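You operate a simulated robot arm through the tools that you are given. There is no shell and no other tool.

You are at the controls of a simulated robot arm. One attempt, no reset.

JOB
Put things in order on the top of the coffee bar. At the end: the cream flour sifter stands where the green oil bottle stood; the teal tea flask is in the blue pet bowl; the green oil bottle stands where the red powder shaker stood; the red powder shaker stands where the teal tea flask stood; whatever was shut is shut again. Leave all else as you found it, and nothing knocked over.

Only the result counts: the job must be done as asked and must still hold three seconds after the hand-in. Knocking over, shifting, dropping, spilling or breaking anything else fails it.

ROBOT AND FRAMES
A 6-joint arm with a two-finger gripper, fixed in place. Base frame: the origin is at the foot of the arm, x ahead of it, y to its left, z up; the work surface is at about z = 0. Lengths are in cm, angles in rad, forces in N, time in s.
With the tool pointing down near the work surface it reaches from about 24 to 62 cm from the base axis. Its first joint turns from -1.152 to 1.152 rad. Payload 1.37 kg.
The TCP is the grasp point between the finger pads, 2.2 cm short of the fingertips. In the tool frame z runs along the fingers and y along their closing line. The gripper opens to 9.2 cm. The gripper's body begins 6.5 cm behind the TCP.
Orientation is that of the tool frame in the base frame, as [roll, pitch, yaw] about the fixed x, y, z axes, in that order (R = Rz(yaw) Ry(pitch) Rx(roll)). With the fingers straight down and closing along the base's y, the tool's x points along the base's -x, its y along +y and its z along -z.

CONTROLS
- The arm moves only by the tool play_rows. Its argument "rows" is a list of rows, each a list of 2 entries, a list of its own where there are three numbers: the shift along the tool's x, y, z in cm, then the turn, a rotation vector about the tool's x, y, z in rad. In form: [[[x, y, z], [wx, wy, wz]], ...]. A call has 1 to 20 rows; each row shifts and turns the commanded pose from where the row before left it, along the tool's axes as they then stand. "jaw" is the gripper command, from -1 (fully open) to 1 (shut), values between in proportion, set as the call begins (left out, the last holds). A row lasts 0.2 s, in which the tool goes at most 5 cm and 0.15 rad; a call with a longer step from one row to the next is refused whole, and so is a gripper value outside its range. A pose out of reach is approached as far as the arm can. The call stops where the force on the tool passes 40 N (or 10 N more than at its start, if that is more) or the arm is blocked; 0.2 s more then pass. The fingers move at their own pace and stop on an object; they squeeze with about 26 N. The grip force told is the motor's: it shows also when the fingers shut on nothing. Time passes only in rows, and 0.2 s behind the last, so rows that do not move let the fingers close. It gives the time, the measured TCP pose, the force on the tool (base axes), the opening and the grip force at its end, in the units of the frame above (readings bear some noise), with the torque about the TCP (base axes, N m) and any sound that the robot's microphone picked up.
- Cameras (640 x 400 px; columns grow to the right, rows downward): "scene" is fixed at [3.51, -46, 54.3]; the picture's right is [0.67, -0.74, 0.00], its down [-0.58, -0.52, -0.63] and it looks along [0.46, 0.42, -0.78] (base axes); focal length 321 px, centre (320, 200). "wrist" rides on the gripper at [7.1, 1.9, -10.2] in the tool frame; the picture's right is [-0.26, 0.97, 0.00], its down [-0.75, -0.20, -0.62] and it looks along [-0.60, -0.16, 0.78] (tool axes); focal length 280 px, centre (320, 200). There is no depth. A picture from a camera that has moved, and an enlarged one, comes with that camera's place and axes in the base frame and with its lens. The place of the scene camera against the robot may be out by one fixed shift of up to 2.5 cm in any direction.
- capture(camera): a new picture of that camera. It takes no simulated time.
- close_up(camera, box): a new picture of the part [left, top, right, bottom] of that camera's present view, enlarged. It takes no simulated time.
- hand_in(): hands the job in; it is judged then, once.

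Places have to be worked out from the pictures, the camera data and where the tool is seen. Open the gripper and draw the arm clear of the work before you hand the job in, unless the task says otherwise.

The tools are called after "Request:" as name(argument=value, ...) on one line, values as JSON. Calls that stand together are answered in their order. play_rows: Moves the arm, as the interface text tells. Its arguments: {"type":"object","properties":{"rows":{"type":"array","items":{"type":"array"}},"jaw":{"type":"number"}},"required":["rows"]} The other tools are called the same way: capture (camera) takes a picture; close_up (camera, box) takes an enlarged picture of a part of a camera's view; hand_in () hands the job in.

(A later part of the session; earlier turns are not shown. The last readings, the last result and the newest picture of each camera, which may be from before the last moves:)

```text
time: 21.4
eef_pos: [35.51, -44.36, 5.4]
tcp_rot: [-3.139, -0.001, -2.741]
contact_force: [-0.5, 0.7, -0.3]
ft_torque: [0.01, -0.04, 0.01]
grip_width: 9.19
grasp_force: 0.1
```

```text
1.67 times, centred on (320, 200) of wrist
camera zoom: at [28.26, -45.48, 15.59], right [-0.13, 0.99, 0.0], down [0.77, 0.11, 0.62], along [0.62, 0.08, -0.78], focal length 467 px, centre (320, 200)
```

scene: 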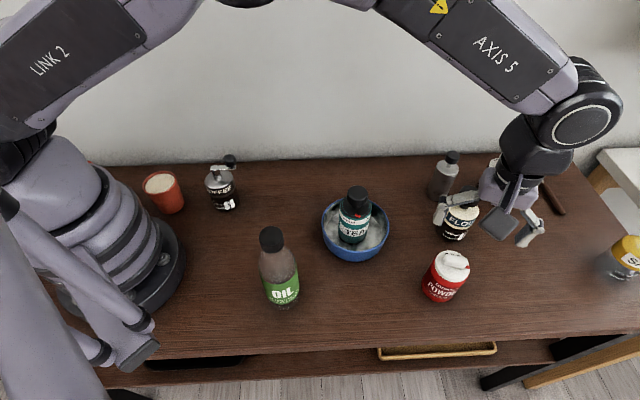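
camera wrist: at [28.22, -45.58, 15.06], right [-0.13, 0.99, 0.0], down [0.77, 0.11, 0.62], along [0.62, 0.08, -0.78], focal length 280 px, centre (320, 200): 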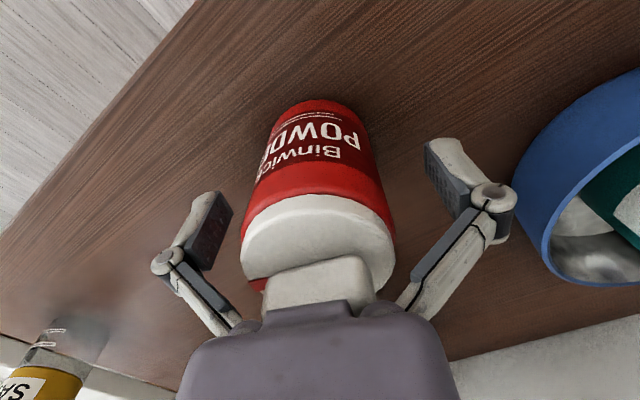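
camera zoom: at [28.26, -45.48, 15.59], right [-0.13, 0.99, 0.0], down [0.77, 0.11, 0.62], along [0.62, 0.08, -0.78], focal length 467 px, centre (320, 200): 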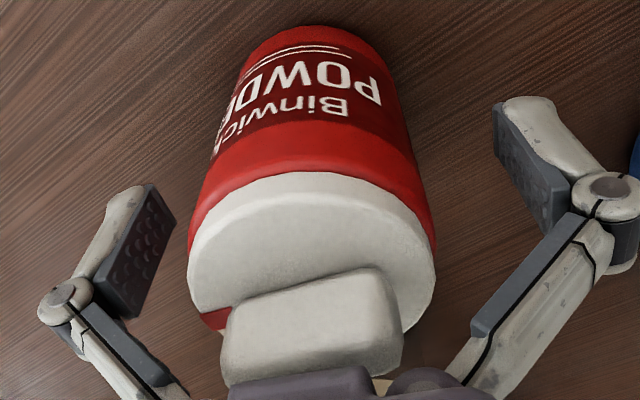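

Free of contact now (TCP z≈5.4). I close on the red body and let it settle.

Request:
play_rows(rows=[[[0, 0, 0], [0, 0, 0]], [[0, 0, 0], [0, 0, 0]], [[0, 0, 0], [0, 0, 0]], [[0, 0, 0], [0, 0, 0]], [[0, 0, 0], [0, 0, 0]], [[0, 0, 0], [0, 0, 0]]], jaw=1)

Request:
capture(camera="wrist")

```text
time: 22.8
eef_pos: [35.51, -44.41, 5.51]
tcp_rot: [-3.137, 0.0, -2.742]
contact_force: [-1.6, 0.3, 11.6]
ft_torque: [0.11, -0.06, -0.06]
grip_width: 5.71
grasp_force: 25.6
```

```text
taken
camera wrist: at [28.27, -45.51, 15.65], right [-0.13, 0.99, 0.0], down [0.77, 0.11, 0.63], along [0.62, 0.08, -0.78], focal length 280 px, centre (320, 200)
```

wrist: 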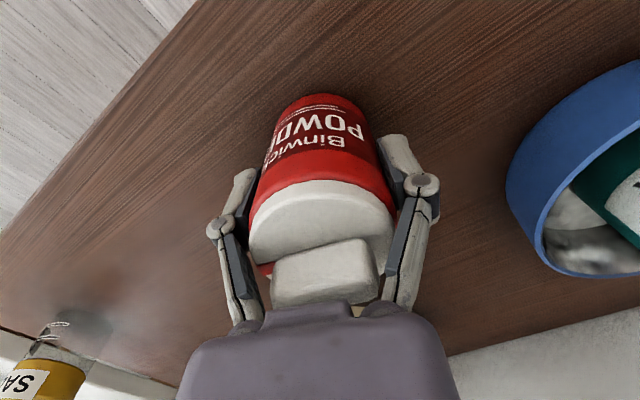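

Gripped at 5.71 cm; the shaker's place is recorded as about (35.55, -44.45). I lift gently by 1.2 cm to test the grip for slipping.

Request:
play_rows(rows=[[[0, 0, -0.2], [0, 0, 0]], [[0, 0, -0.3], [0, 0, 0]], [[0, 0, -0.3], [0, 0, 0]], [[0, 0, -0.4], [0, 0, 0]], [[0, 0, 0], [0, 0, 0]]])

Request:
capture(camera="wrist")

Request:
close_up(camera="scene", box=[380, 170, 540, 320])

```text
time: 24.0
eef_pos: [35.55, -44.39, 6.63]
tcp_rot: [-3.139, -0.001, -2.741]
contact_force: [-0.3, 0.7, -0.8]
ft_torque: [-0.03, 0.02, -0.02]
grip_width: 5.69
grasp_force: 25.5
```

```text
taken
camera wrist: at [28.32, -45.48, 16.76], right [-0.13, 0.99, 0.0], down [0.77, 0.11, 0.62], along [0.62, 0.08, -0.78], focal length 280 px, centre (320, 200)
```

wrist: 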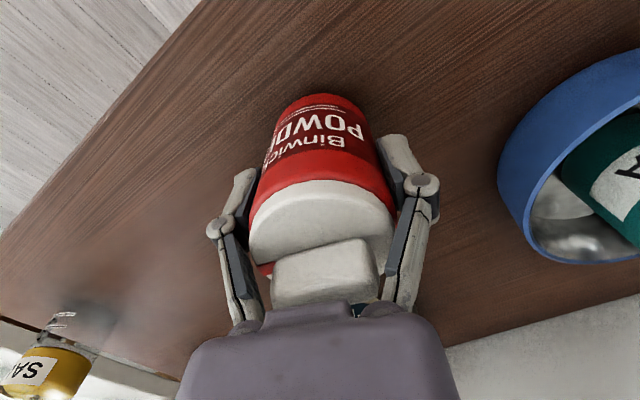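

```text
2.67 times, centred on (460, 245) of scene
camera zoom: at [3.51, -46.0, 54.3], right [0.67, -0.74, 0.0], down [-0.58, -0.52, -0.63], along [0.46, 0.42, -0.78], focal length 857 px, centre (-53, 80)
```

zoom: 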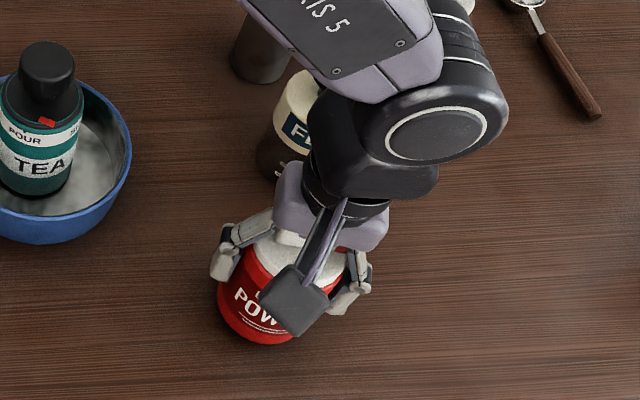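

The shaker holds without slipping. I lift on to z≈24 so it can pass over the flask in the bowl.

Request:
play_rows(rows=[[[0, 0, -0.8], [0, 0, 0]], [[0, 0, -1.5], [0, 0, 0]], [[0, 0, -2.2], [0, 0, 0]], [[0, 0, -2.5], [0, 0, 0]], [[0, 0, -2.5], [0, 0, 0]], [[0, 0, -2.5], [0, 0, 0]], [[0, 0, -2.5], [0, 0, 0]], [[0, 0, -1.8], [0, 0, 0]], [[0, 0, -1.0], [0, 0, 0]], [[0, 0, 0], [0, 0, 0]]])

Request:
capture(camera="wrist")

Request:
capture(camera="scene")

```text
time: 26.2
eef_pos: [35.59, -44.37, 23.95]
tcp_rot: [-3.141, -0.002, -2.742]
contact_force: [0.3, -0.2, -2.0]
ft_torque: [0.0, 0.01, 0.01]
grip_width: 5.68
grasp_force: 26.7
```

```text
taken
camera wrist: at [28.43, -45.4, 34.08], right [-0.13, 0.99, 0.0], down [0.77, 0.11, 0.62], along [0.62, 0.08, -0.78], focal length 280 px, centre (320, 200)
```

wrist: 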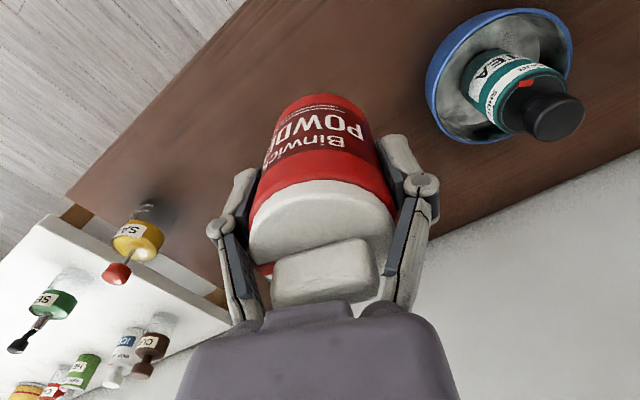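

```text
taken
```

scene: 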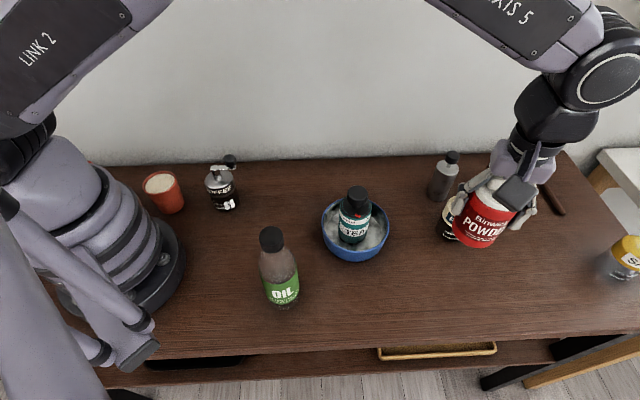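

Stable in hand. I now carry the shaker at z≈24 to above the tea flask's old place (30.8, -8.36).

Request:
play_rows(rows=[[[-0.38, 1.4, 0], [0, 0, 0]], [[-0.67, 2.45, 0], [0, 0, 0]], [[-0.86, 3.15, 0], [0, 0, 0]], [[-0.957, 3.503, 0], [0, 0, 0]], [[-0.957, 3.503, 0], [0, 0, 0]], [[-0.957, 3.503, 0], [0, 0, 0]], [[-0.957, 3.503, 0], [0, 0, 0]], [[-0.957, 3.503, 0], [0, 0, 0]], [[-0.957, 3.503, 0], [0, 0, 0]], [[-0.86, 3.15, 0], [0, 0, 0]], [[-0.67, 2.45, 0], [0, 0, 0]], [[-0.38, 1.4, 0], [0, 0, 0]], [[0, 0, 0], [0, 0, 0]]])

Request:
capture(camera="scene")

Request:
capture(camera="wrist")

```text
time: 29.0
eef_pos: [30.64, -8.42, 24.02]
tcp_rot: [-3.14, 0.003, -2.744]
contact_force: [-0.7, 0.7, -1.0]
ft_torque: [0.0, -0.01, -0.01]
grip_width: 5.66
grasp_force: 26.5
```

```text
taken
```

scene: 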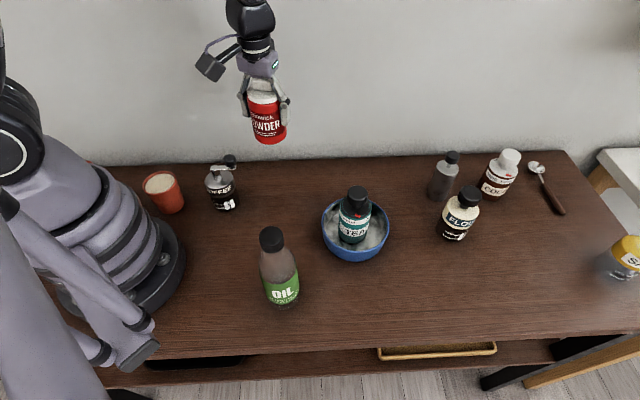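

```text
taken
camera wrist: at [23.5, -9.41, 34.1], right [-0.13, 0.99, 0.0], down [0.77, 0.11, 0.62], along [0.62, 0.08, -0.78], focal length 280 px, centre (320, 200)
```

wrist: 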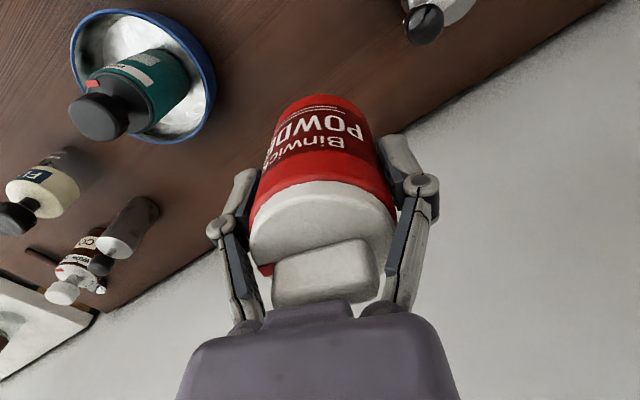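

Above the target at (30.64, -8.42). I lower with a small outward correction to leave the shaker bottom just above the table, then check clearances.

Request:
play_rows(rows=[[[-0.12, 0, 1.0], [0, 0, 0]], [[0, 0, 2.0], [0, 0, 0]], [[0, 0, 2.8], [0, 0, 0]], [[0, 0, 2.8], [0, 0, 0]], [[0, 0, 2.8], [0, 0, 0]], [[0, 0, 2.6], [0, 0, 0]], [[0, 0, 1.8], [0, 0, 0]], [[0, 0, 1.2], [0, 0, 0]], [[0, 0, 0.5], [0, 0, 0]], [[0, 0, 0], [0, 0, 0]]])

Request:
close_up(camera="scene", box=[190, 90, 370, 220])

Request:
capture(camera="wrist")

```text
time: 31.2
eef_pos: [30.85, -8.53, 6.42]
tcp_rot: [-3.14, -0.001, -2.742]
contact_force: [0.2, 0.7, -1.5]
ft_torque: [0.0, 0.0, 0.0]
grip_width: 5.67
grasp_force: 26.4
```

```text
3.08 times, centred on (280, 155) of scene
camera zoom: at [3.51, -46.0, 54.3], right [0.67, -0.74, 0.0], down [-0.58, -0.52, -0.63], along [0.46, 0.42, -0.78], focal length 989 px, centre (443, 338)
```

zoom: 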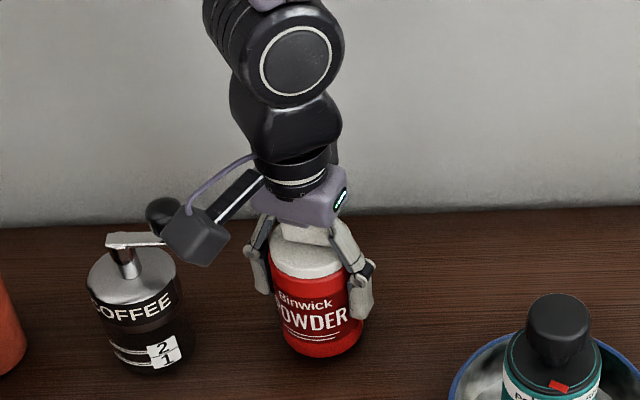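

```text
taken
camera wrist: at [23.63, -9.52, 16.57], right [-0.13, 0.99, 0.0], down [0.77, 0.11, 0.62], along [0.62, 0.08, -0.78], focal length 280 px, centre (320, 200)
```

wrist: 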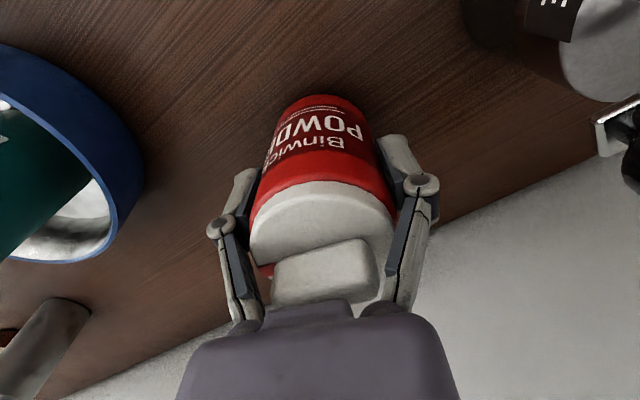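

Clear of the grinder, with the shaker bottom about 0.9 cm up. I lower gently to contact.

Request:
play_rows(rows=[[[0, 0, 0.3], [0, 0, 0]], [[0, 0, 0.3], [0, 0, 0]], [[0, 0, 0.15], [0, 0, 0]], [[0, 0, 0], [0, 0, 0]]])

```text
time: 32.2
eef_pos: [30.72, -8.57, 5.77]
tcp_rot: [-3.139, -0.001, -2.742]
contact_force: [-0.2, -0.4, -2.1]
ft_torque: [-0.01, 0.0, -0.01]
grip_width: 5.65
grasp_force: 25.3
```

Not touching yet. I make a small +y correction and continue down in 0.12 cm steps.

Request:
play_rows(rows=[[[-0.05, 0.11, 0.1], [0, 0, 0]], [[0, 0, 0.12], [0, 0, 0]], [[0, 0, 0], [0, 0, 0]]])

```text
time: 33.0
eef_pos: [30.83, -8.35, 5.38]
tcp_rot: [-3.141, -0.001, -2.742]
contact_force: [-3.0, -3.7, 17.9]
ft_torque: [0.17, 0.02, -0.07]
grip_width: 5.72
grasp_force: 25.9
```

Contact is made (18 N upward) at (30.83, -8.35). I ease up 0.1 cm, then open fully.

Request:
play_rows(rows=[[[0, 0, -0.12], [0, 0, 0]], [[0, 0, 0], [0, 0, 0]]])

Request:
play_rows(rows=[[[0, 0, 0], [0, 0, 0]], [[0, 0, 0], [0, 0, 0]], [[0, 0, 0], [0, 0, 0]], [[0, 0, 0], [0, 0, 0]]], jaw=-1)

Request:
close_up(camera="scene", box=[190, 90, 370, 220])

Request:
capture(camera="wrist")

```text
time: 33.6
eef_pos: [30.9, -8.3, 5.5]
tcp_rot: [-3.141, -0.001, -2.743]
contact_force: [0.3, 0.8, -1.2]
ft_torque: [0.01, 0.02, -0.02]
grip_width: 5.66
grasp_force: 26.2
```

```text
time: 34.6
eef_pos: [30.91, -8.41, 5.41]
tcp_rot: [-3.139, -0.001, -2.743]
contact_force: [1.0, -0.2, 0.0]
ft_torque: [0.0, -0.04, -0.01]
grip_width: 9.19
grasp_force: 0.1
```

```text
3.08 times, centred on (280, 155) of scene
camera zoom: at [3.51, -46.0, 54.3], right [0.67, -0.74, 0.0], down [-0.58, -0.52, -0.63], along [0.46, 0.42, -0.78], focal length 989 px, centre (443, 338)
```

zoom: 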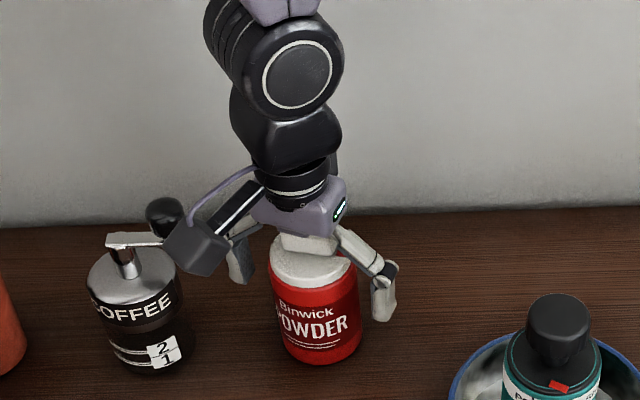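

```text
taken
camera wrist: at [23.6, -9.39, 15.67], right [-0.13, 0.99, 0.0], down [0.77, 0.11, 0.62], along [0.62, 0.08, -0.78], focal length 280 px, centre (320, 200)
```

wrist: 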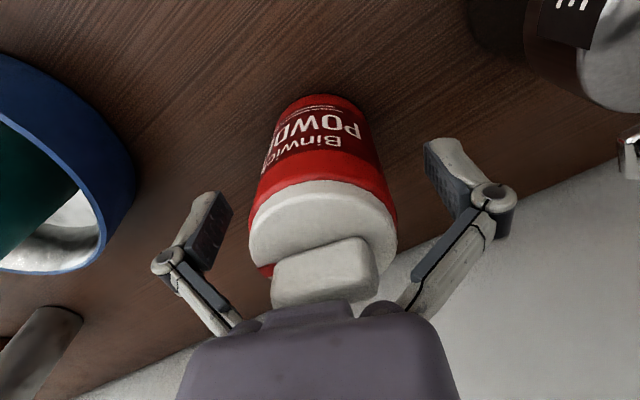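

Released and upright. I rise straight up and then compare its base with the flask's original base in the same scene crop.

Request:
play_rows(rows=[[[0, 0, -1.0], [0, 0, 0]], [[0, 0, -2.0], [0, 0, 0]], [[0, 0, -3.5], [0, 0, 0]], [[0, 0, -4.5], [0, 0, 0]], [[0, 0, -4.5], [0, 0, 0]], [[0, 0, -4.5], [0, 0, 0]], [[0, 0, -2.5], [0, 0, 0]], [[0, 0, 0], [0, 0, 0]]])

Request:
close_up(camera="scene", box=[230, 140, 330, 220])

Request:
capture(camera="wrist")

```text
time: 36.4
eef_pos: [30.87, -8.15, 27.87]
tcp_rot: [-3.139, -0.001, -2.742]
contact_force: [0.2, -0.4, -0.2]
ft_torque: [-0.01, -0.01, -0.03]
grip_width: 9.19
grasp_force: 0.1
```

```text
5.00 times, centred on (280, 180) of scene
camera zoom: at [3.51, -46.0, 54.3], right [0.67, -0.74, 0.0], down [-0.58, -0.52, -0.63], along [0.46, 0.42, -0.78], focal length 1607 px, centre (520, 300)
```

zoom: 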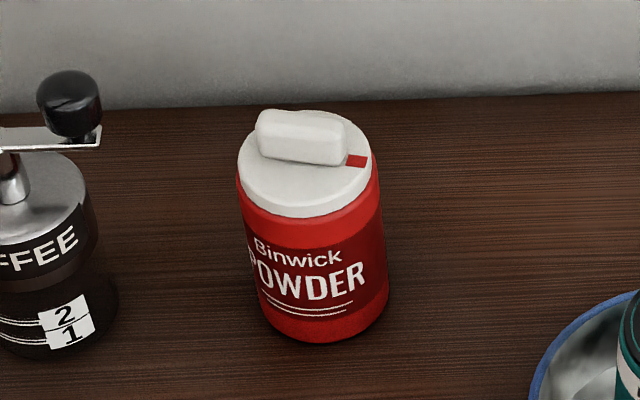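

```text
taken
camera wrist: at [23.6, -9.15, 37.94], right [-0.13, 0.99, 0.0], down [0.77, 0.11, 0.62], along [0.62, 0.08, -0.78], focal length 280 px, centre (320, 200)
```

wrist: 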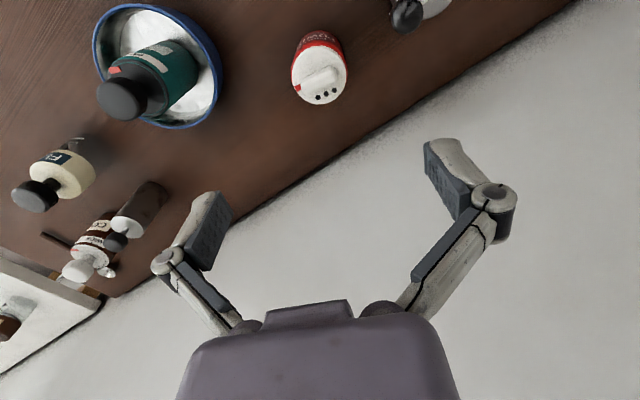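

The shaker now stands on the flask's old spot (base within about 0.3 cm in the same crop) and its lid mark still points right as before. Next is the oil bottle, near (15.9, -24.7); I move above it at z≈28.

Request:
play_rows(rows=[[[3.37, -1.56, 0], [0, 0, 0]], [[3.37, -1.56, 0], [0, 0, 0]], [[3.37, -1.56, 0], [0, 0, 0]], [[3.37, -1.56, 0], [0, 0, 0]], [[3.37, -1.56, 0], [0, 0, 0]], [[3.37, -1.56, 0], [0, 0, 0]], [[0, 0, 0], [0, 0, 0]]], jaw=-1)

Request:
capture(camera="scene")

Request:
capture(camera="wrist")

```text
time: 38.0
eef_pos: [15.58, -25.0, 28.14]
tcp_rot: [-3.14, -0.001, -2.741]
contact_force: [-0.8, 0.0, 0.8]
ft_torque: [-0.02, -0.01, 0.0]
grip_width: 9.22
grasp_force: 0.0
```

```text
taken
```

scene: 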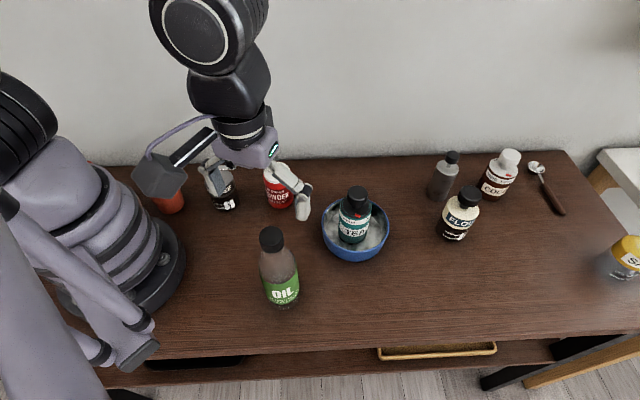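

```text
taken
camera wrist: at [8.46, -25.95, 38.17], right [-0.13, 0.99, 0.0], down [0.77, 0.11, 0.62], along [0.62, 0.08, -0.78], focal length 280 px, centre (320, 200)
```

wrist: 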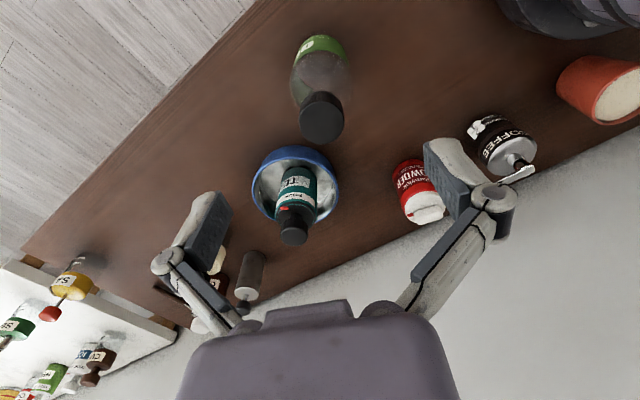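

Request:
close_up(camera="wrist", box=[260, 20, 390, 150])

Request:
close_up(camera="scene", box=[240, 215, 330, 315])

```text
3.08 times, centred on (325, 85) of wrist
camera zoom: at [8.46, -25.95, 38.17], right [-0.13, 0.99, 0.0], down [0.77, 0.11, 0.62], along [0.62, 0.08, -0.78], focal length 863 px, centre (305, 554)
```

zoom: 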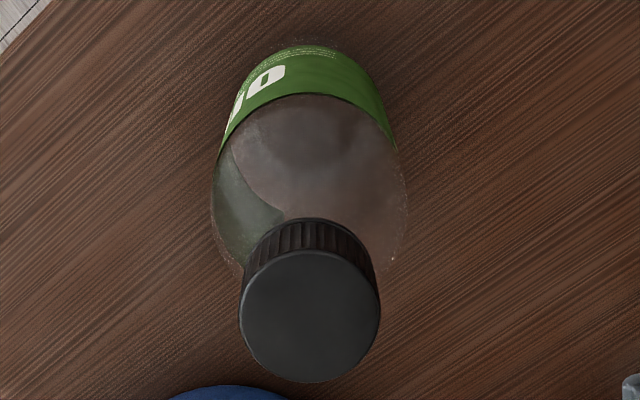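

```text
4.00 times, centred on (285, 265) of scene
camera zoom: at [3.5, -46.0, 54.3], right [0.67, -0.74, 0.0], down [-0.58, -0.52, -0.63], along [0.46, 0.42, -0.78], focal length 1286 px, centre (460, -60)
```

zoom: 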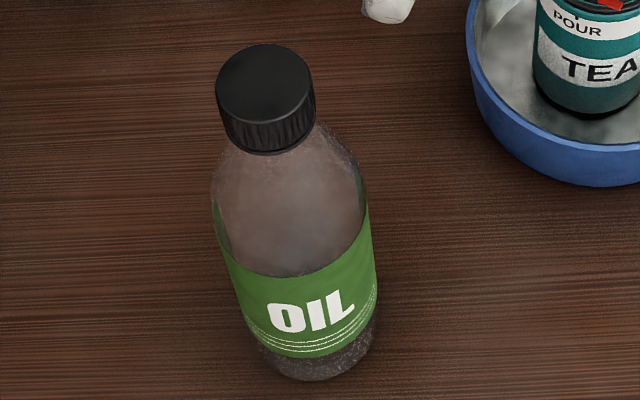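

The oil bottle axis is at about (16.2, -24.85), with a cap 3.2 cm across and its top at about z=20. The shoulder is tapered, so I'll take the ribbed cap; first I centre and lower to z≈22 for a check.

Request:
play_rows(rows=[[[-0.54, -0.12, 1.5], [0, 0, 0]], [[0, 0, 2.0], [0, 0, 0]], [[0, 0, 2.0], [0, 0, 0]], [[0, 0, 0.7], [0, 0, 0]], [[0, 0, 0], [0, 0, 0]]], jaw=-1)

Request:
capture(camera="wrist")

Request:
close_up(camera="scene", box=[180, 160, 340, 320])

```text
time: 39.2
eef_pos: [16.39, -24.71, 21.82]
tcp_rot: [-3.14, -0.001, -2.742]
contact_force: [-0.2, -0.1, -0.3]
ft_torque: [-0.03, 0.01, -0.03]
grip_width: 9.22
grasp_force: 0.1
```

```text
taken
camera wrist: at [9.2, -25.71, 31.94], right [-0.13, 0.99, 0.0], down [0.77, 0.11, 0.62], along [0.62, 0.08, -0.78], focal length 280 px, centre (320, 200)
```

wrist: 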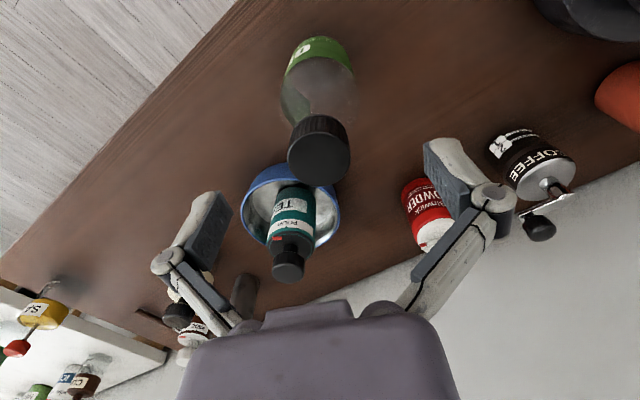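

```text
2.50 times, centred on (260, 240) of scene
camera zoom: at [3.51, -46.0, 54.3], right [0.67, -0.74, 0.0], down [-0.58, -0.52, -0.63], along [0.46, 0.42, -0.78], focal length 804 px, centre (470, 100)
```

zoom: 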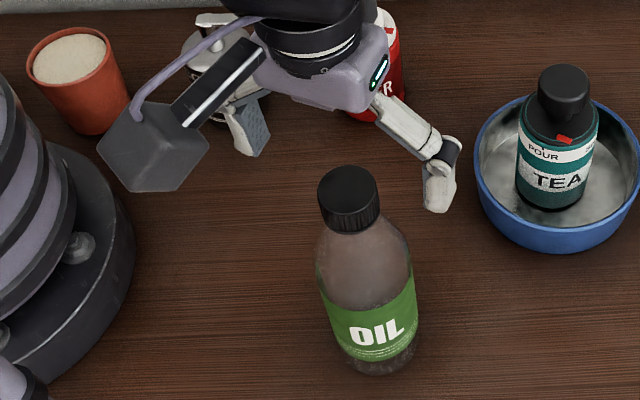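

The cap sits right below the TCP (its top at z≈19.4). I descend to TCP z≈19.2 so the pads just cover the cap, then close.

Request:
play_rows(rows=[[[0, 0, 1.0], [0, 0, 0]], [[0, 0, 1.0], [0, 0, 0]], [[0, 0, 0.6], [0, 0, 0]], [[0, 0, 0], [0, 0, 0]]], jaw=-1)

Request:
close_up(camera="wrist", box=[160, 60, 480, 300])

```text
time: 40.2
eef_pos: [16.39, -24.55, 19.15]
tcp_rot: [-3.14, -0.001, -2.742]
contact_force: [-0.4, 1.0, -0.2]
ft_torque: [0.0, 0.01, -0.03]
grip_width: 9.2
grasp_force: 0.1
```

```text
1.67 times, centred on (320, 180) of wrist
camera zoom: at [9.16, -25.7, 29.37], right [-0.13, 0.99, 0.0], down [0.77, 0.11, 0.62], along [0.62, 0.08, -0.78], focal length 467 px, centre (320, 233)
```

zoom: 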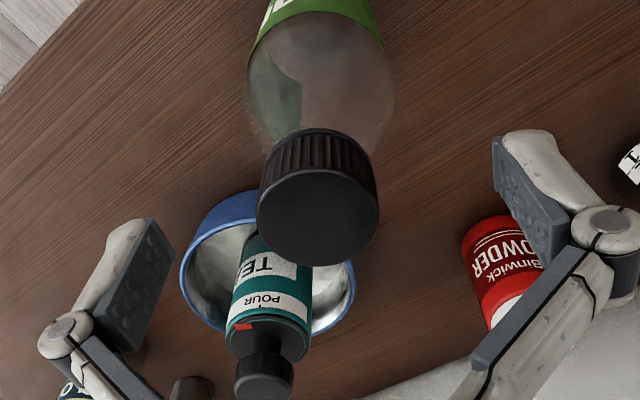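

The cap is centred between the pads at TCP height. I close the gripper.

Request:
play_rows(rows=[[[0, 0, 0], [0, 0, 0]], [[0, 0, 0], [0, 0, 0]], [[0, 0, 0], [0, 0, 0]], [[0, 0, 0], [0, 0, 0]], [[0, 0, 0], [0, 0, 0]], [[0, 0, 0], [0, 0, 0]]], jaw=1)

Request:
capture(camera="wrist")

Request:
close_up(camera="scene", box=[180, 160, 340, 320])

```text
time: 41.6
eef_pos: [16.45, -24.7, 19.24]
tcp_rot: [-3.139, -0.003, -2.744]
contact_force: [0.9, -1.6, 5.3]
ft_torque: [-0.03, -0.04, -0.06]
grip_width: 3.14
grasp_force: 26.2
```

```text
taken
camera wrist: at [9.17, -25.7, 29.39], right [-0.13, 0.99, 0.0], down [0.77, 0.11, 0.62], along [0.62, 0.08, -0.78], focal length 280 px, centre (320, 200)
```

wrist: 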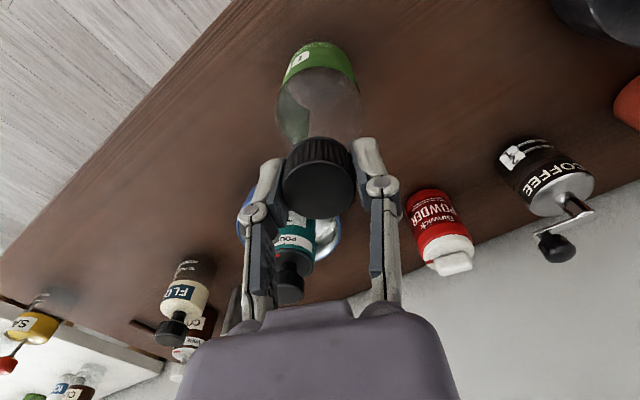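

```text
2.50 times, centred on (260, 240) of scene
camera zoom: at [3.51, -46.0, 54.3], right [0.67, -0.74, 0.0], down [-0.58, -0.52, -0.63], along [0.46, 0.42, -0.78], focal length 804 px, centre (470, 100)
```

zoom: 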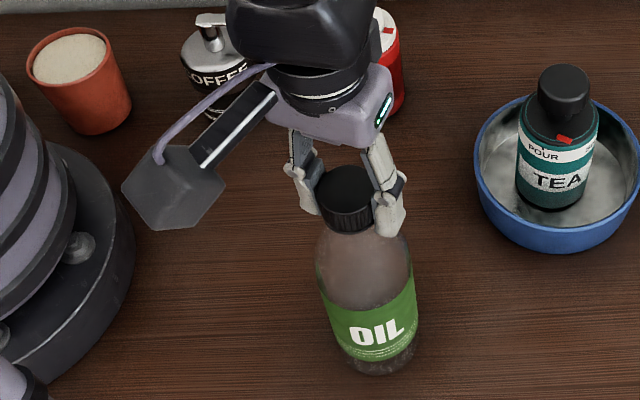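

The cap is gripped (3.14 cm) and the bottle is still upright, so the oil place is about (16.4, -24.7). I lift gently by 1.2 cm and check.

Request:
play_rows(rows=[[[0, 0, -0.2], [0, 0, 0]], [[0, 0, -0.3], [0, 0, 0]], [[0, 0, -0.3], [0, 0, 0]], [[0, 0, -0.4], [0, 0, 0]], [[0, 0, 0], [0, 0, 0]]])

Request:
capture(camera="wrist")

Request:
close_up(camera="scene", box=[180, 160, 340, 320])

```text
time: 42.8
eef_pos: [16.34, -24.58, 20.47]
tcp_rot: [-3.139, -0.003, -2.743]
contact_force: [-1.1, 0.8, -4.3]
ft_torque: [0.01, -0.03, -0.01]
grip_width: 3.14
grasp_force: 26.0
```

```text
taken
camera wrist: at [9.17, -25.66, 30.57], right [-0.13, 0.99, 0.0], down [0.77, 0.11, 0.62], along [0.62, 0.08, -0.78], focal length 280 px, centre (320, 200)
```

wrist: 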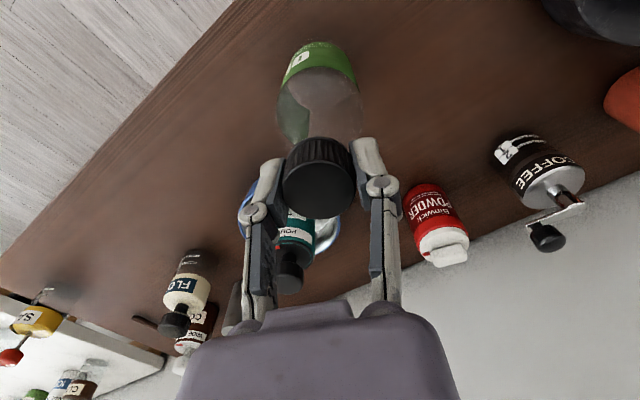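

```text
2.50 times, centred on (260, 240) of scene
camera zoom: at [3.51, -46.0, 54.3], right [0.67, -0.74, 0.0], down [-0.58, -0.52, -0.63], along [0.46, 0.42, -0.78], focal length 804 px, centre (470, 100)
```

zoom: 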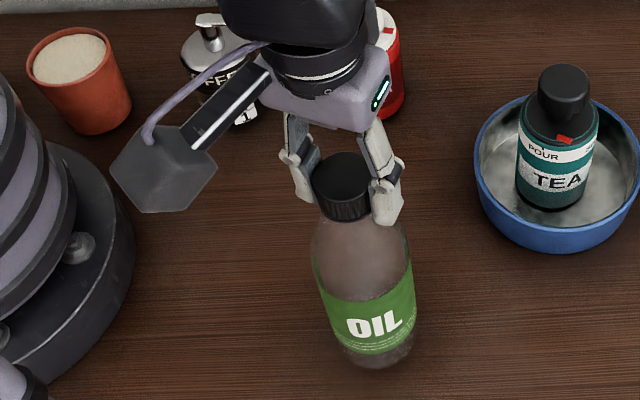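

The whole bottle rises with the cap and hangs upright, about 0.4 kg. I lift 5 cm more to clear the bowl rim.

Request:
play_rows(rows=[[[0, 0, -0.5], [0, 0, 0]], [[0, 0, -1.0], [0, 0, 0]], [[0, 0, -1.3], [0, 0, 0]], [[0, 0, -1.2], [0, 0, 0]], [[0, 0, -0.7], [0, 0, 0]], [[0, 0, -0.4], [0, 0, 0]], [[0, 0, 0], [0, 0, 0]]])

Request:
capture(camera="scene")

```text
time: 44.4
eef_pos: [16.51, -24.66, 25.6]
tcp_rot: [-3.138, -0.003, -2.742]
contact_force: [-0.1, -0.5, -3.5]
ft_torque: [-0.01, 0.01, -0.02]
grip_width: 3.15
grasp_force: 26.3
```

```text
taken
```

scene: 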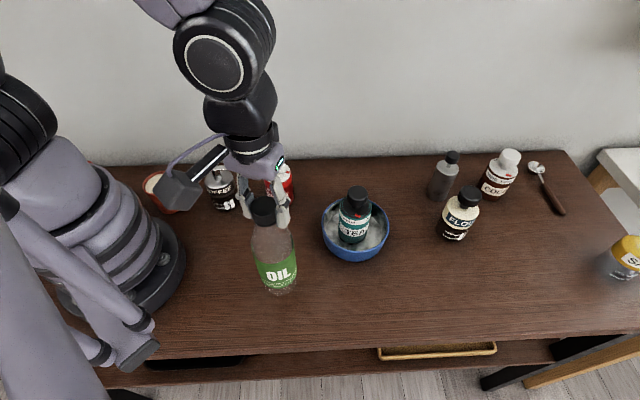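

The bottle hangs stable at about 6 cm clearance. I carry it slowly to above the powder shaker's old place (35.55, -44.45).

Request:
play_rows(rows=[[[-0.2, -0.51, 0], [0, 0, 0]], [[-0.4, -1.03, 0], [0, 0, 0]], [[-0.6, -1.54, 0], [0, 0, 0]], [[-0.745, -1.93, 0], [0, 0, 0]], [[-0.795, -2.06, 0], [0, 0, 0]], [[-0.845, -2.18, 0], [0, 0, 0]], [[-0.845, -2.18, 0], [0, 0, 0]], [[-0.845, -2.18, 0], [0, 0, 0]], [[-0.845, -2.18, 0], [0, 0, 0]], [[-0.845, -2.18, 0], [0, 0, 0]], [[-0.795, -2.06, 0], [0, 0, 0]], [[-0.745, -1.93, 0], [0, 0, 0]], [[-0.6, -1.54, 0], [0, 0, 0]], [[-0.4, -1.03, 0], [0, 0, 0]], [[-0.25, -0.64, 0], [0, 0, 0]], [[-0.2, -0.51, 0], [0, 0, 0]], [[0, 0, 0], [0, 0, 0]]])

Request:
capture(camera="scene")

Request:
capture(camera="wrist")

```text
time: 48.0
eef_pos: [35.55, -44.59, 25.48]
tcp_rot: [-3.141, -0.001, -2.742]
contact_force: [0.1, 0.5, -4.5]
ft_torque: [0.02, 0.0, 0.01]
grip_width: 3.14
grasp_force: 26.5
```

```text
taken
```

scene: 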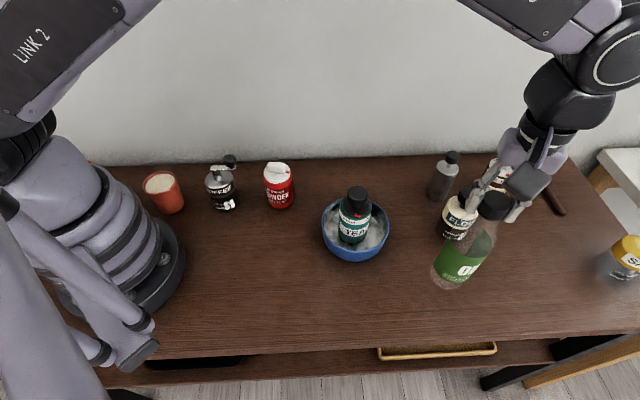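

```text
taken
camera wrist: at [28.33, -45.56, 35.72], right [-0.13, 0.99, 0.0], down [0.77, 0.11, 0.62], along [0.62, 0.08, -0.78], focal length 280 px, centre (320, 200)
```

wrist: 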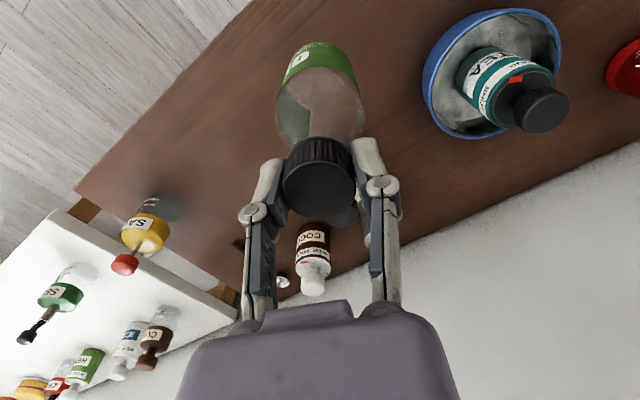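

At (35.55, -44.59), bottle upright. I lower about 5.4 cm, slowing near the end.

Request:
play_rows(rows=[[[0, 0.1, 0.5], [0, 0, 0]], [[0, 0, 1.0], [0, 0, 0]], [[0, 0, 1.2], [0, 0, 0]], [[0, 0, 1.2], [0, 0, 0]], [[0, 0, 0.8], [0, 0, 0]], [[0, 0, 0.5], [0, 0, 0]], [[0, 0, 0.3], [0, 0, 0]], [[0, 0, 0], [0, 0, 0]]])

Request:
close_up(camera="scene", box=[380, 160, 560, 320])

```text
time: 49.8
eef_pos: [35.52, -44.44, 20.09]
tcp_rot: [-3.141, -0.001, -2.741]
contact_force: [1.0, 1.0, -4.2]
ft_torque: [0.01, 0.03, 0.01]
grip_width: 3.13
grasp_force: 26.2
```

```text
2.50 times, centred on (470, 240) of scene
camera zoom: at [3.51, -46.0, 54.3], right [0.67, -0.74, 0.0], down [-0.58, -0.52, -0.63], along [0.46, 0.42, -0.78], focal length 804 px, centre (-55, 100)
```

zoom: 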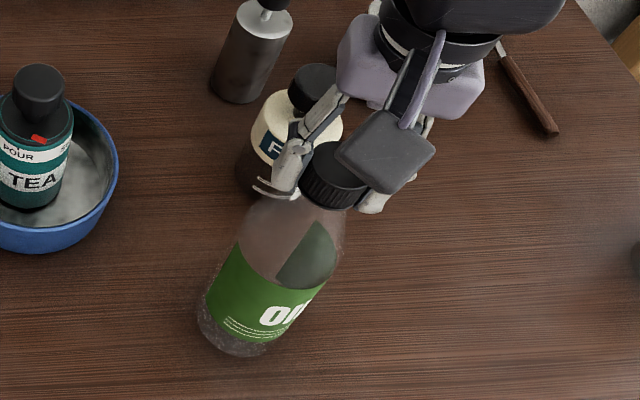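

Upright with its bottom about 0.8 cm above the table. I lower the last bit in small steps.

Request:
play_rows(rows=[[[0, 0, 0.25], [0, 0, 0]], [[0, 0, 0.25], [0, 0, 0]], [[0, 0, 0.15], [0, 0, 0]], [[0, 0, 0], [0, 0, 0]]])

```text
time: 50.8
eef_pos: [35.56, -44.38, 19.6]
tcp_rot: [-3.138, -0.002, -2.741]
contact_force: [-1.1, 0.1, -4.1]
ft_torque: [-0.01, -0.03, -0.01]
grip_width: 3.11
grasp_force: 26.4
```

Request:
play_rows(rows=[[[0, 0, 0.12], [0, 0, 0]], [[0, 0, 0.12], [0, 0, 0]], [[0, 0, 0], [0, 0, 0]]])

```text
time: 51.6
eef_pos: [35.57, -44.29, 19.36]
tcp_rot: [-3.14, -0.001, -2.743]
contact_force: [1.2, -0.2, -2.6]
ft_torque: [-0.01, 0.03, 0.0]
grip_width: 3.12
grasp_force: 26.1
```

The force is starting to fall (-2.6 N). I take a couple more small steps to get firm contact.

Request:
play_rows(rows=[[[0, 0, 0.1], [0, 0, 0]], [[0, 0, 0], [0, 0, 0]]])

```text
time: 52.2
eef_pos: [35.57, -44.27, 19.24]
tcp_rot: [-3.138, -0.002, -2.743]
contact_force: [-3.2, 1.9, 11.7]
ft_torque: [0.02, 0.51, -0.1]
grip_width: 3.14
grasp_force: 26.2
```

Firm contact (11.7 N). I ease off 0.08 cm and open the fingers.

Request:
play_rows(rows=[[[0, 0, -0.08], [0, 0, 0]], [[0, 0, 0], [0, 0, 0]]])

Request:
play_rows(rows=[[[0, 0, 0], [0, 0, 0]], [[0, 0, 0], [0, 0, 0]], [[0, 0, 0], [0, 0, 0]], [[0, 0, 0], [0, 0, 0]]], jaw=-0.6)

Request:
close_up(camera="scene", box=[380, 160, 560, 320])

Request:
capture(camera="wrist")

```text
time: 52.8
eef_pos: [35.63, -44.32, 19.3]
tcp_rot: [-3.139, -0.002, -2.74]
contact_force: [-2.9, -1.7, 9.6]
ft_torque: [-0.28, 0.27, -0.01]
grip_width: 3.12
grasp_force: 25.8
```

```text
time: 53.8
eef_pos: [35.6, -44.38, 19.32]
tcp_rot: [-3.14, -0.002, -2.742]
contact_force: [-0.4, 0.2, 0.6]
ft_torque: [0.01, 0.0, -0.02]
grip_width: 7.38
grasp_force: 0.1
```

```text
2.50 times, centred on (470, 240) of scene
camera zoom: at [3.51, -46.0, 54.3], right [0.67, -0.74, 0.0], down [-0.58, -0.52, -0.63], along [0.46, 0.42, -0.78], focal length 804 px, centre (-55, 100)
```

zoom: 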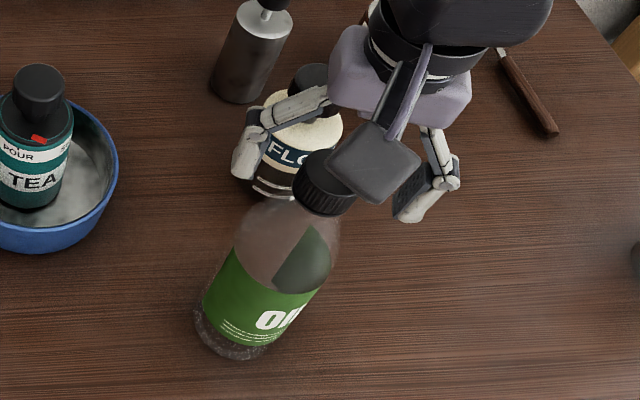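

```text
taken
camera wrist: at [28.38, -45.33, 29.35], right [-0.13, 0.99, 0.0], down [0.77, 0.11, 0.62], along [0.62, 0.08, -0.78], focal length 280 px, centre (320, 200)
```

wrist: 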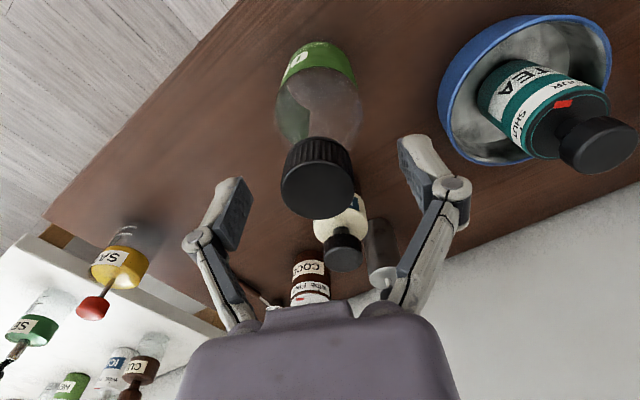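

The bottle stands free. I rise straight up, clear of the cap.

Request:
play_rows(rows=[[[0, 0, -1.5], [0, 0, 0]], [[0, 0, -3], [0, 0, 0]], [[0, 0, -4], [0, 0, 0]], [[0, 0, -3], [0, 0, 0]], [[0, 0, 0], [0, 0, 0]]])

Request:
capture(camera="scene")

Request:
capture(camera="wrist")

Request:
close_up(camera="scene", box=[400, 230, 490, 310])

```text
time: 55.0
eef_pos: [35.5, -44.44, 30.91]
tcp_rot: [-3.139, -0.001, -2.741]
contact_force: [0.8, -0.6, 0.4]
ft_torque: [-0.03, 0.0, 0.0]
grip_width: 7.38
grasp_force: 0.0
```

```text
taken
```

scene: 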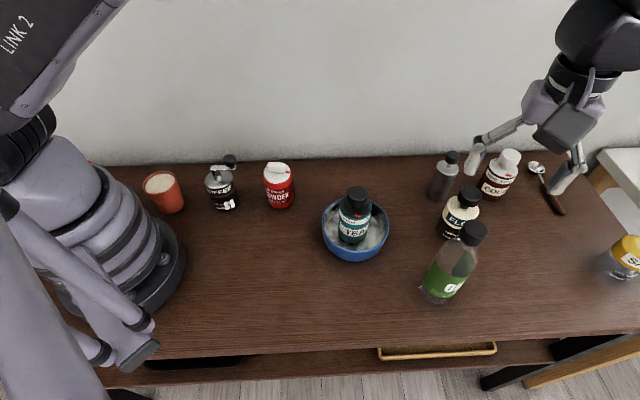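

```text
taken
camera wrist: at [28.31, -45.46, 40.98], right [-0.13, 0.99, 0.0], down [0.77, 0.11, 0.62], along [0.62, 0.08, -0.78], focal length 280 px, centre (320, 200)
```

wrist: 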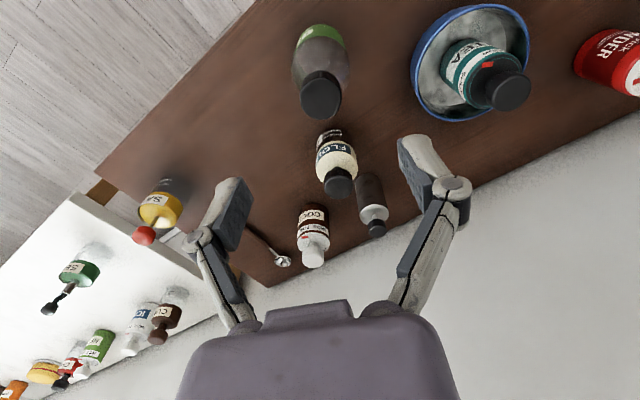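

```text
5.00 times, centred on (445, 270) of scene
camera zoom: at [3.51, -46.0, 54.3], right [0.67, -0.74, 0.0], down [-0.58, -0.52, -0.63], along [0.46, 0.42, -0.78], focal length 1607 px, centre (-305, -150)
```

zoom: 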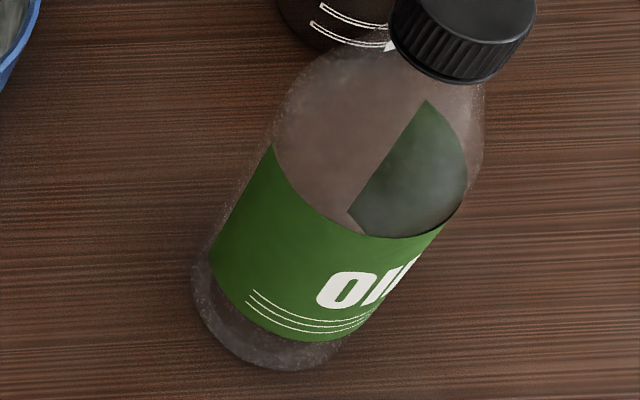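

The oil bottle stands on the shaker's old spot, base within about 0.3 cm. Now I zoom in on the flour sifter from the wrist camera.

Request:
close_up(camera="wrist", box=[260, 100, 420, 280])

Request:
close_up(camera="scene", box=[410, 140, 530, 250])

```text
2.22 times, centred on (340, 190) of wrist
camera zoom: at [28.31, -45.46, 40.98], right [-0.13, 0.99, 0.0], down [0.77, 0.11, 0.62], along [0.62, 0.08, -0.78], focal length 623 px, centre (276, 222)
```

zoom: 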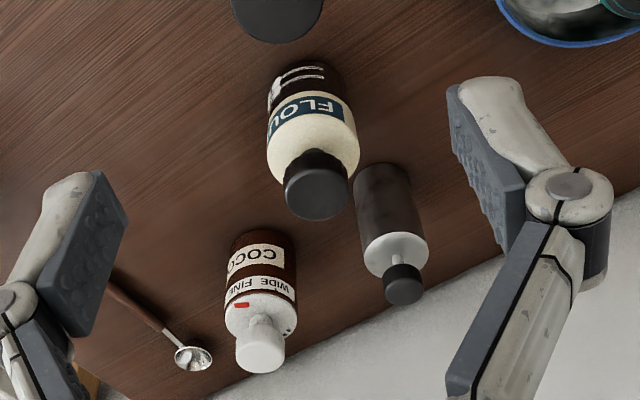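

```text
3.64 times, centred on (470, 195) of scene
camera zoom: at [3.51, -46.0, 54.3], right [0.67, -0.74, 0.0], down [-0.58, -0.52, -0.63], along [0.46, 0.42, -0.78], focal length 1169 px, centre (-226, 218)
```

zoom: 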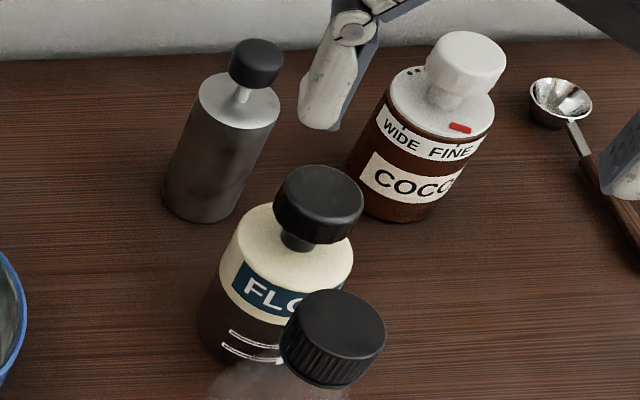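

The flour sifter is near (48.8, -40.4), about 63.3 cm out and at the edge of reach, with the grey bottle near (55.6, -33.2). I turn the tool to a safer finger direction and move above it at z≈22 to see what is reachable.

Request:
play_rows(rows=[[[0, 0, 0], [0, 0, 0.13]], [[0, 0, 0], [0, 0, 0.13]], [[0, 0, 0], [0, 0, 0.13]], [[0, 0, 0], [0, 0, 0.13]], [[0, 0, 0], [0, 0, 0.13]], [[-2.38, 1.43, 1.78], [0, 0, 0]], [[-2.38, 1.43, 1.78], [0, 0, 0]], [[-2.38, 1.43, 1.78], [0, 0, 0]], [[-2.38, 1.43, 1.78], [0, 0, 0]], [[-2.38, 1.43, 1.78], [0, 0, 0]], [[0, 0, 0], [0, 0, 0]]], jaw=-1)

Request:
capture(camera="wrist")

Request:
capture(camera="scene")

```text
time: 57.4
eef_pos: [49.0, -40.51, 21.76]
tcp_rot: [-3.138, -0.001, 2.892]
contact_force: [0.0, 0.3, -0.5]
ft_torque: [-0.03, 0.01, 0.02]
grip_width: 9.19
grasp_force: 0.0
```

```text
taken
camera wrist: at [42.58, -36.8, 31.91], right [0.49, 0.87, 0.0], down [0.68, -0.38, 0.63], along [0.54, -0.31, -0.78], focal length 280 px, centre (320, 200)
```

wrist: 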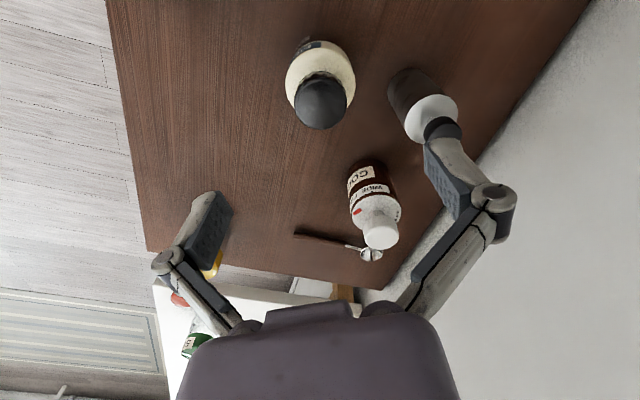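

```text
taken
```

scene: 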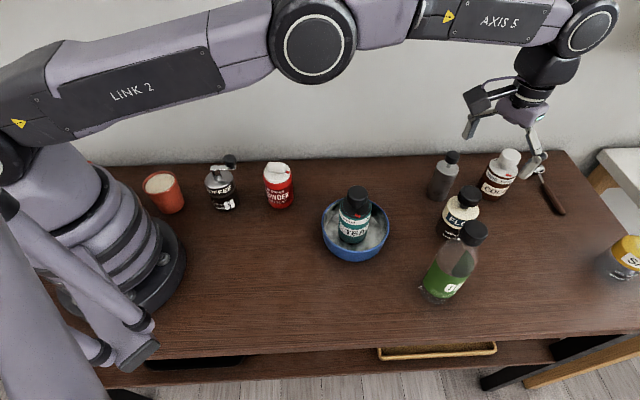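

The arm reaches here easily. I zoom in on the sifter to fix its axis.

Request:
close_up(camera="wrist", box=[250, 10, 470, 160])

Request:
close_up(camera="scene", box=[420, 140, 520, 250])

```text
2.67 times, centred on (360, 85) of wrist
camera zoom: at [42.58, -36.8, 31.91], right [0.49, 0.87, 0.0], down [0.68, -0.38, 0.63], along [0.54, -0.31, -0.78], focal length 748 px, centre (213, 507)
```

zoom: 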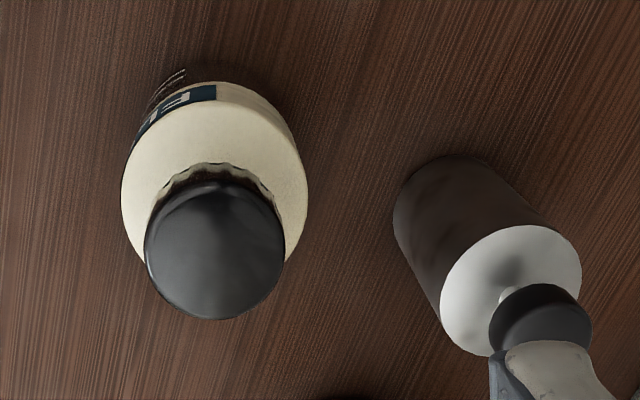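

```text
3.64 times, centred on (470, 195) of scene
camera zoom: at [3.51, -46.0, 54.3], right [0.67, -0.74, 0.0], down [-0.58, -0.52, -0.63], along [0.46, 0.42, -0.78], focal length 1169 px, centre (-226, 218)
```

zoom: 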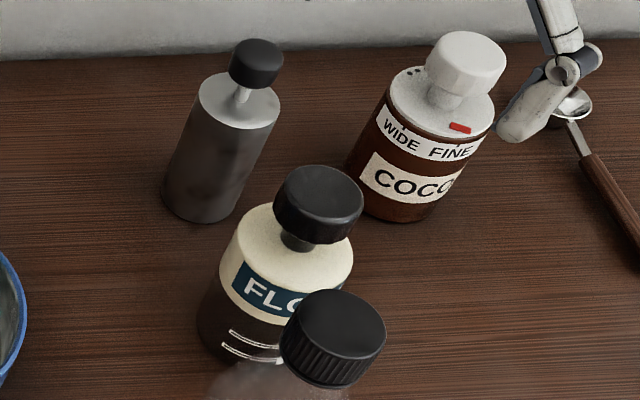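

The sifter axis is at about (48.6, -40.1): body 5.6 cm across, knob top at about 12.7. I shift inward 0.5 cm and descend to z≈11, watching whether the arm keeps its reach.

Request:
play_rows(rows=[[[0.48, 0.12, 2.0], [0, 0, 0]], [[0, 0, 2.5], [0, 0, 0]], [[0, 0, 2.5], [0, 0, 0]], [[0, 0, 2.0], [0, 0, 0]], [[0, 0, 1.7], [0, 0, 0]], [[0, 0, 0], [0, 0, 0]]], jaw=-1)

Request:
capture(camera="wrist")

Request:
close_up(camera="scene", box=[400, 120, 580, 300])

```text
time: 58.8
eef_pos: [48.41, -40.25, 11.14]
tcp_rot: [-3.141, 0.001, 2.89]
contact_force: [-0.4, 0.2, 0.9]
ft_torque: [0.0, -0.01, 0.0]
grip_width: 9.18
grasp_force: 0.1
```

```text
taken
camera wrist: at [42.16, -36.63, 21.22], right [0.49, 0.87, 0.0], down [0.68, -0.38, 0.63], along [0.54, -0.31, -0.78], focal length 280 px, centre (320, 200)
```

wrist: 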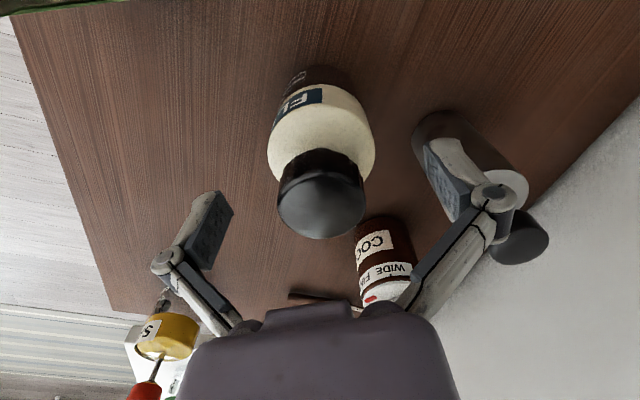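

```text
2.22 times, centred on (490, 210) of scene
camera zoom: at [3.51, -46.0, 54.3], right [0.67, -0.74, 0.0], down [-0.58, -0.52, -0.63], along [0.46, 0.42, -0.78], focal length 714 px, centre (-58, 178)
```

zoom: 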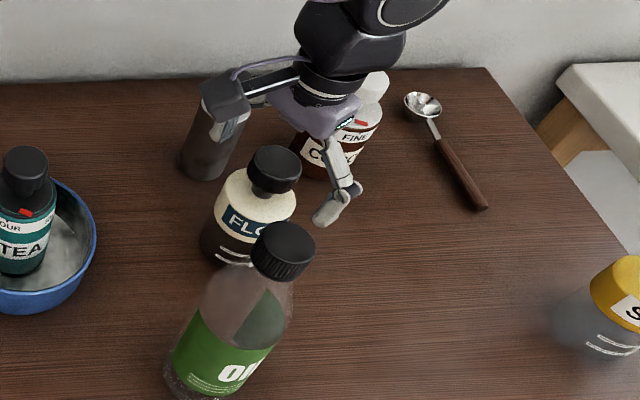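

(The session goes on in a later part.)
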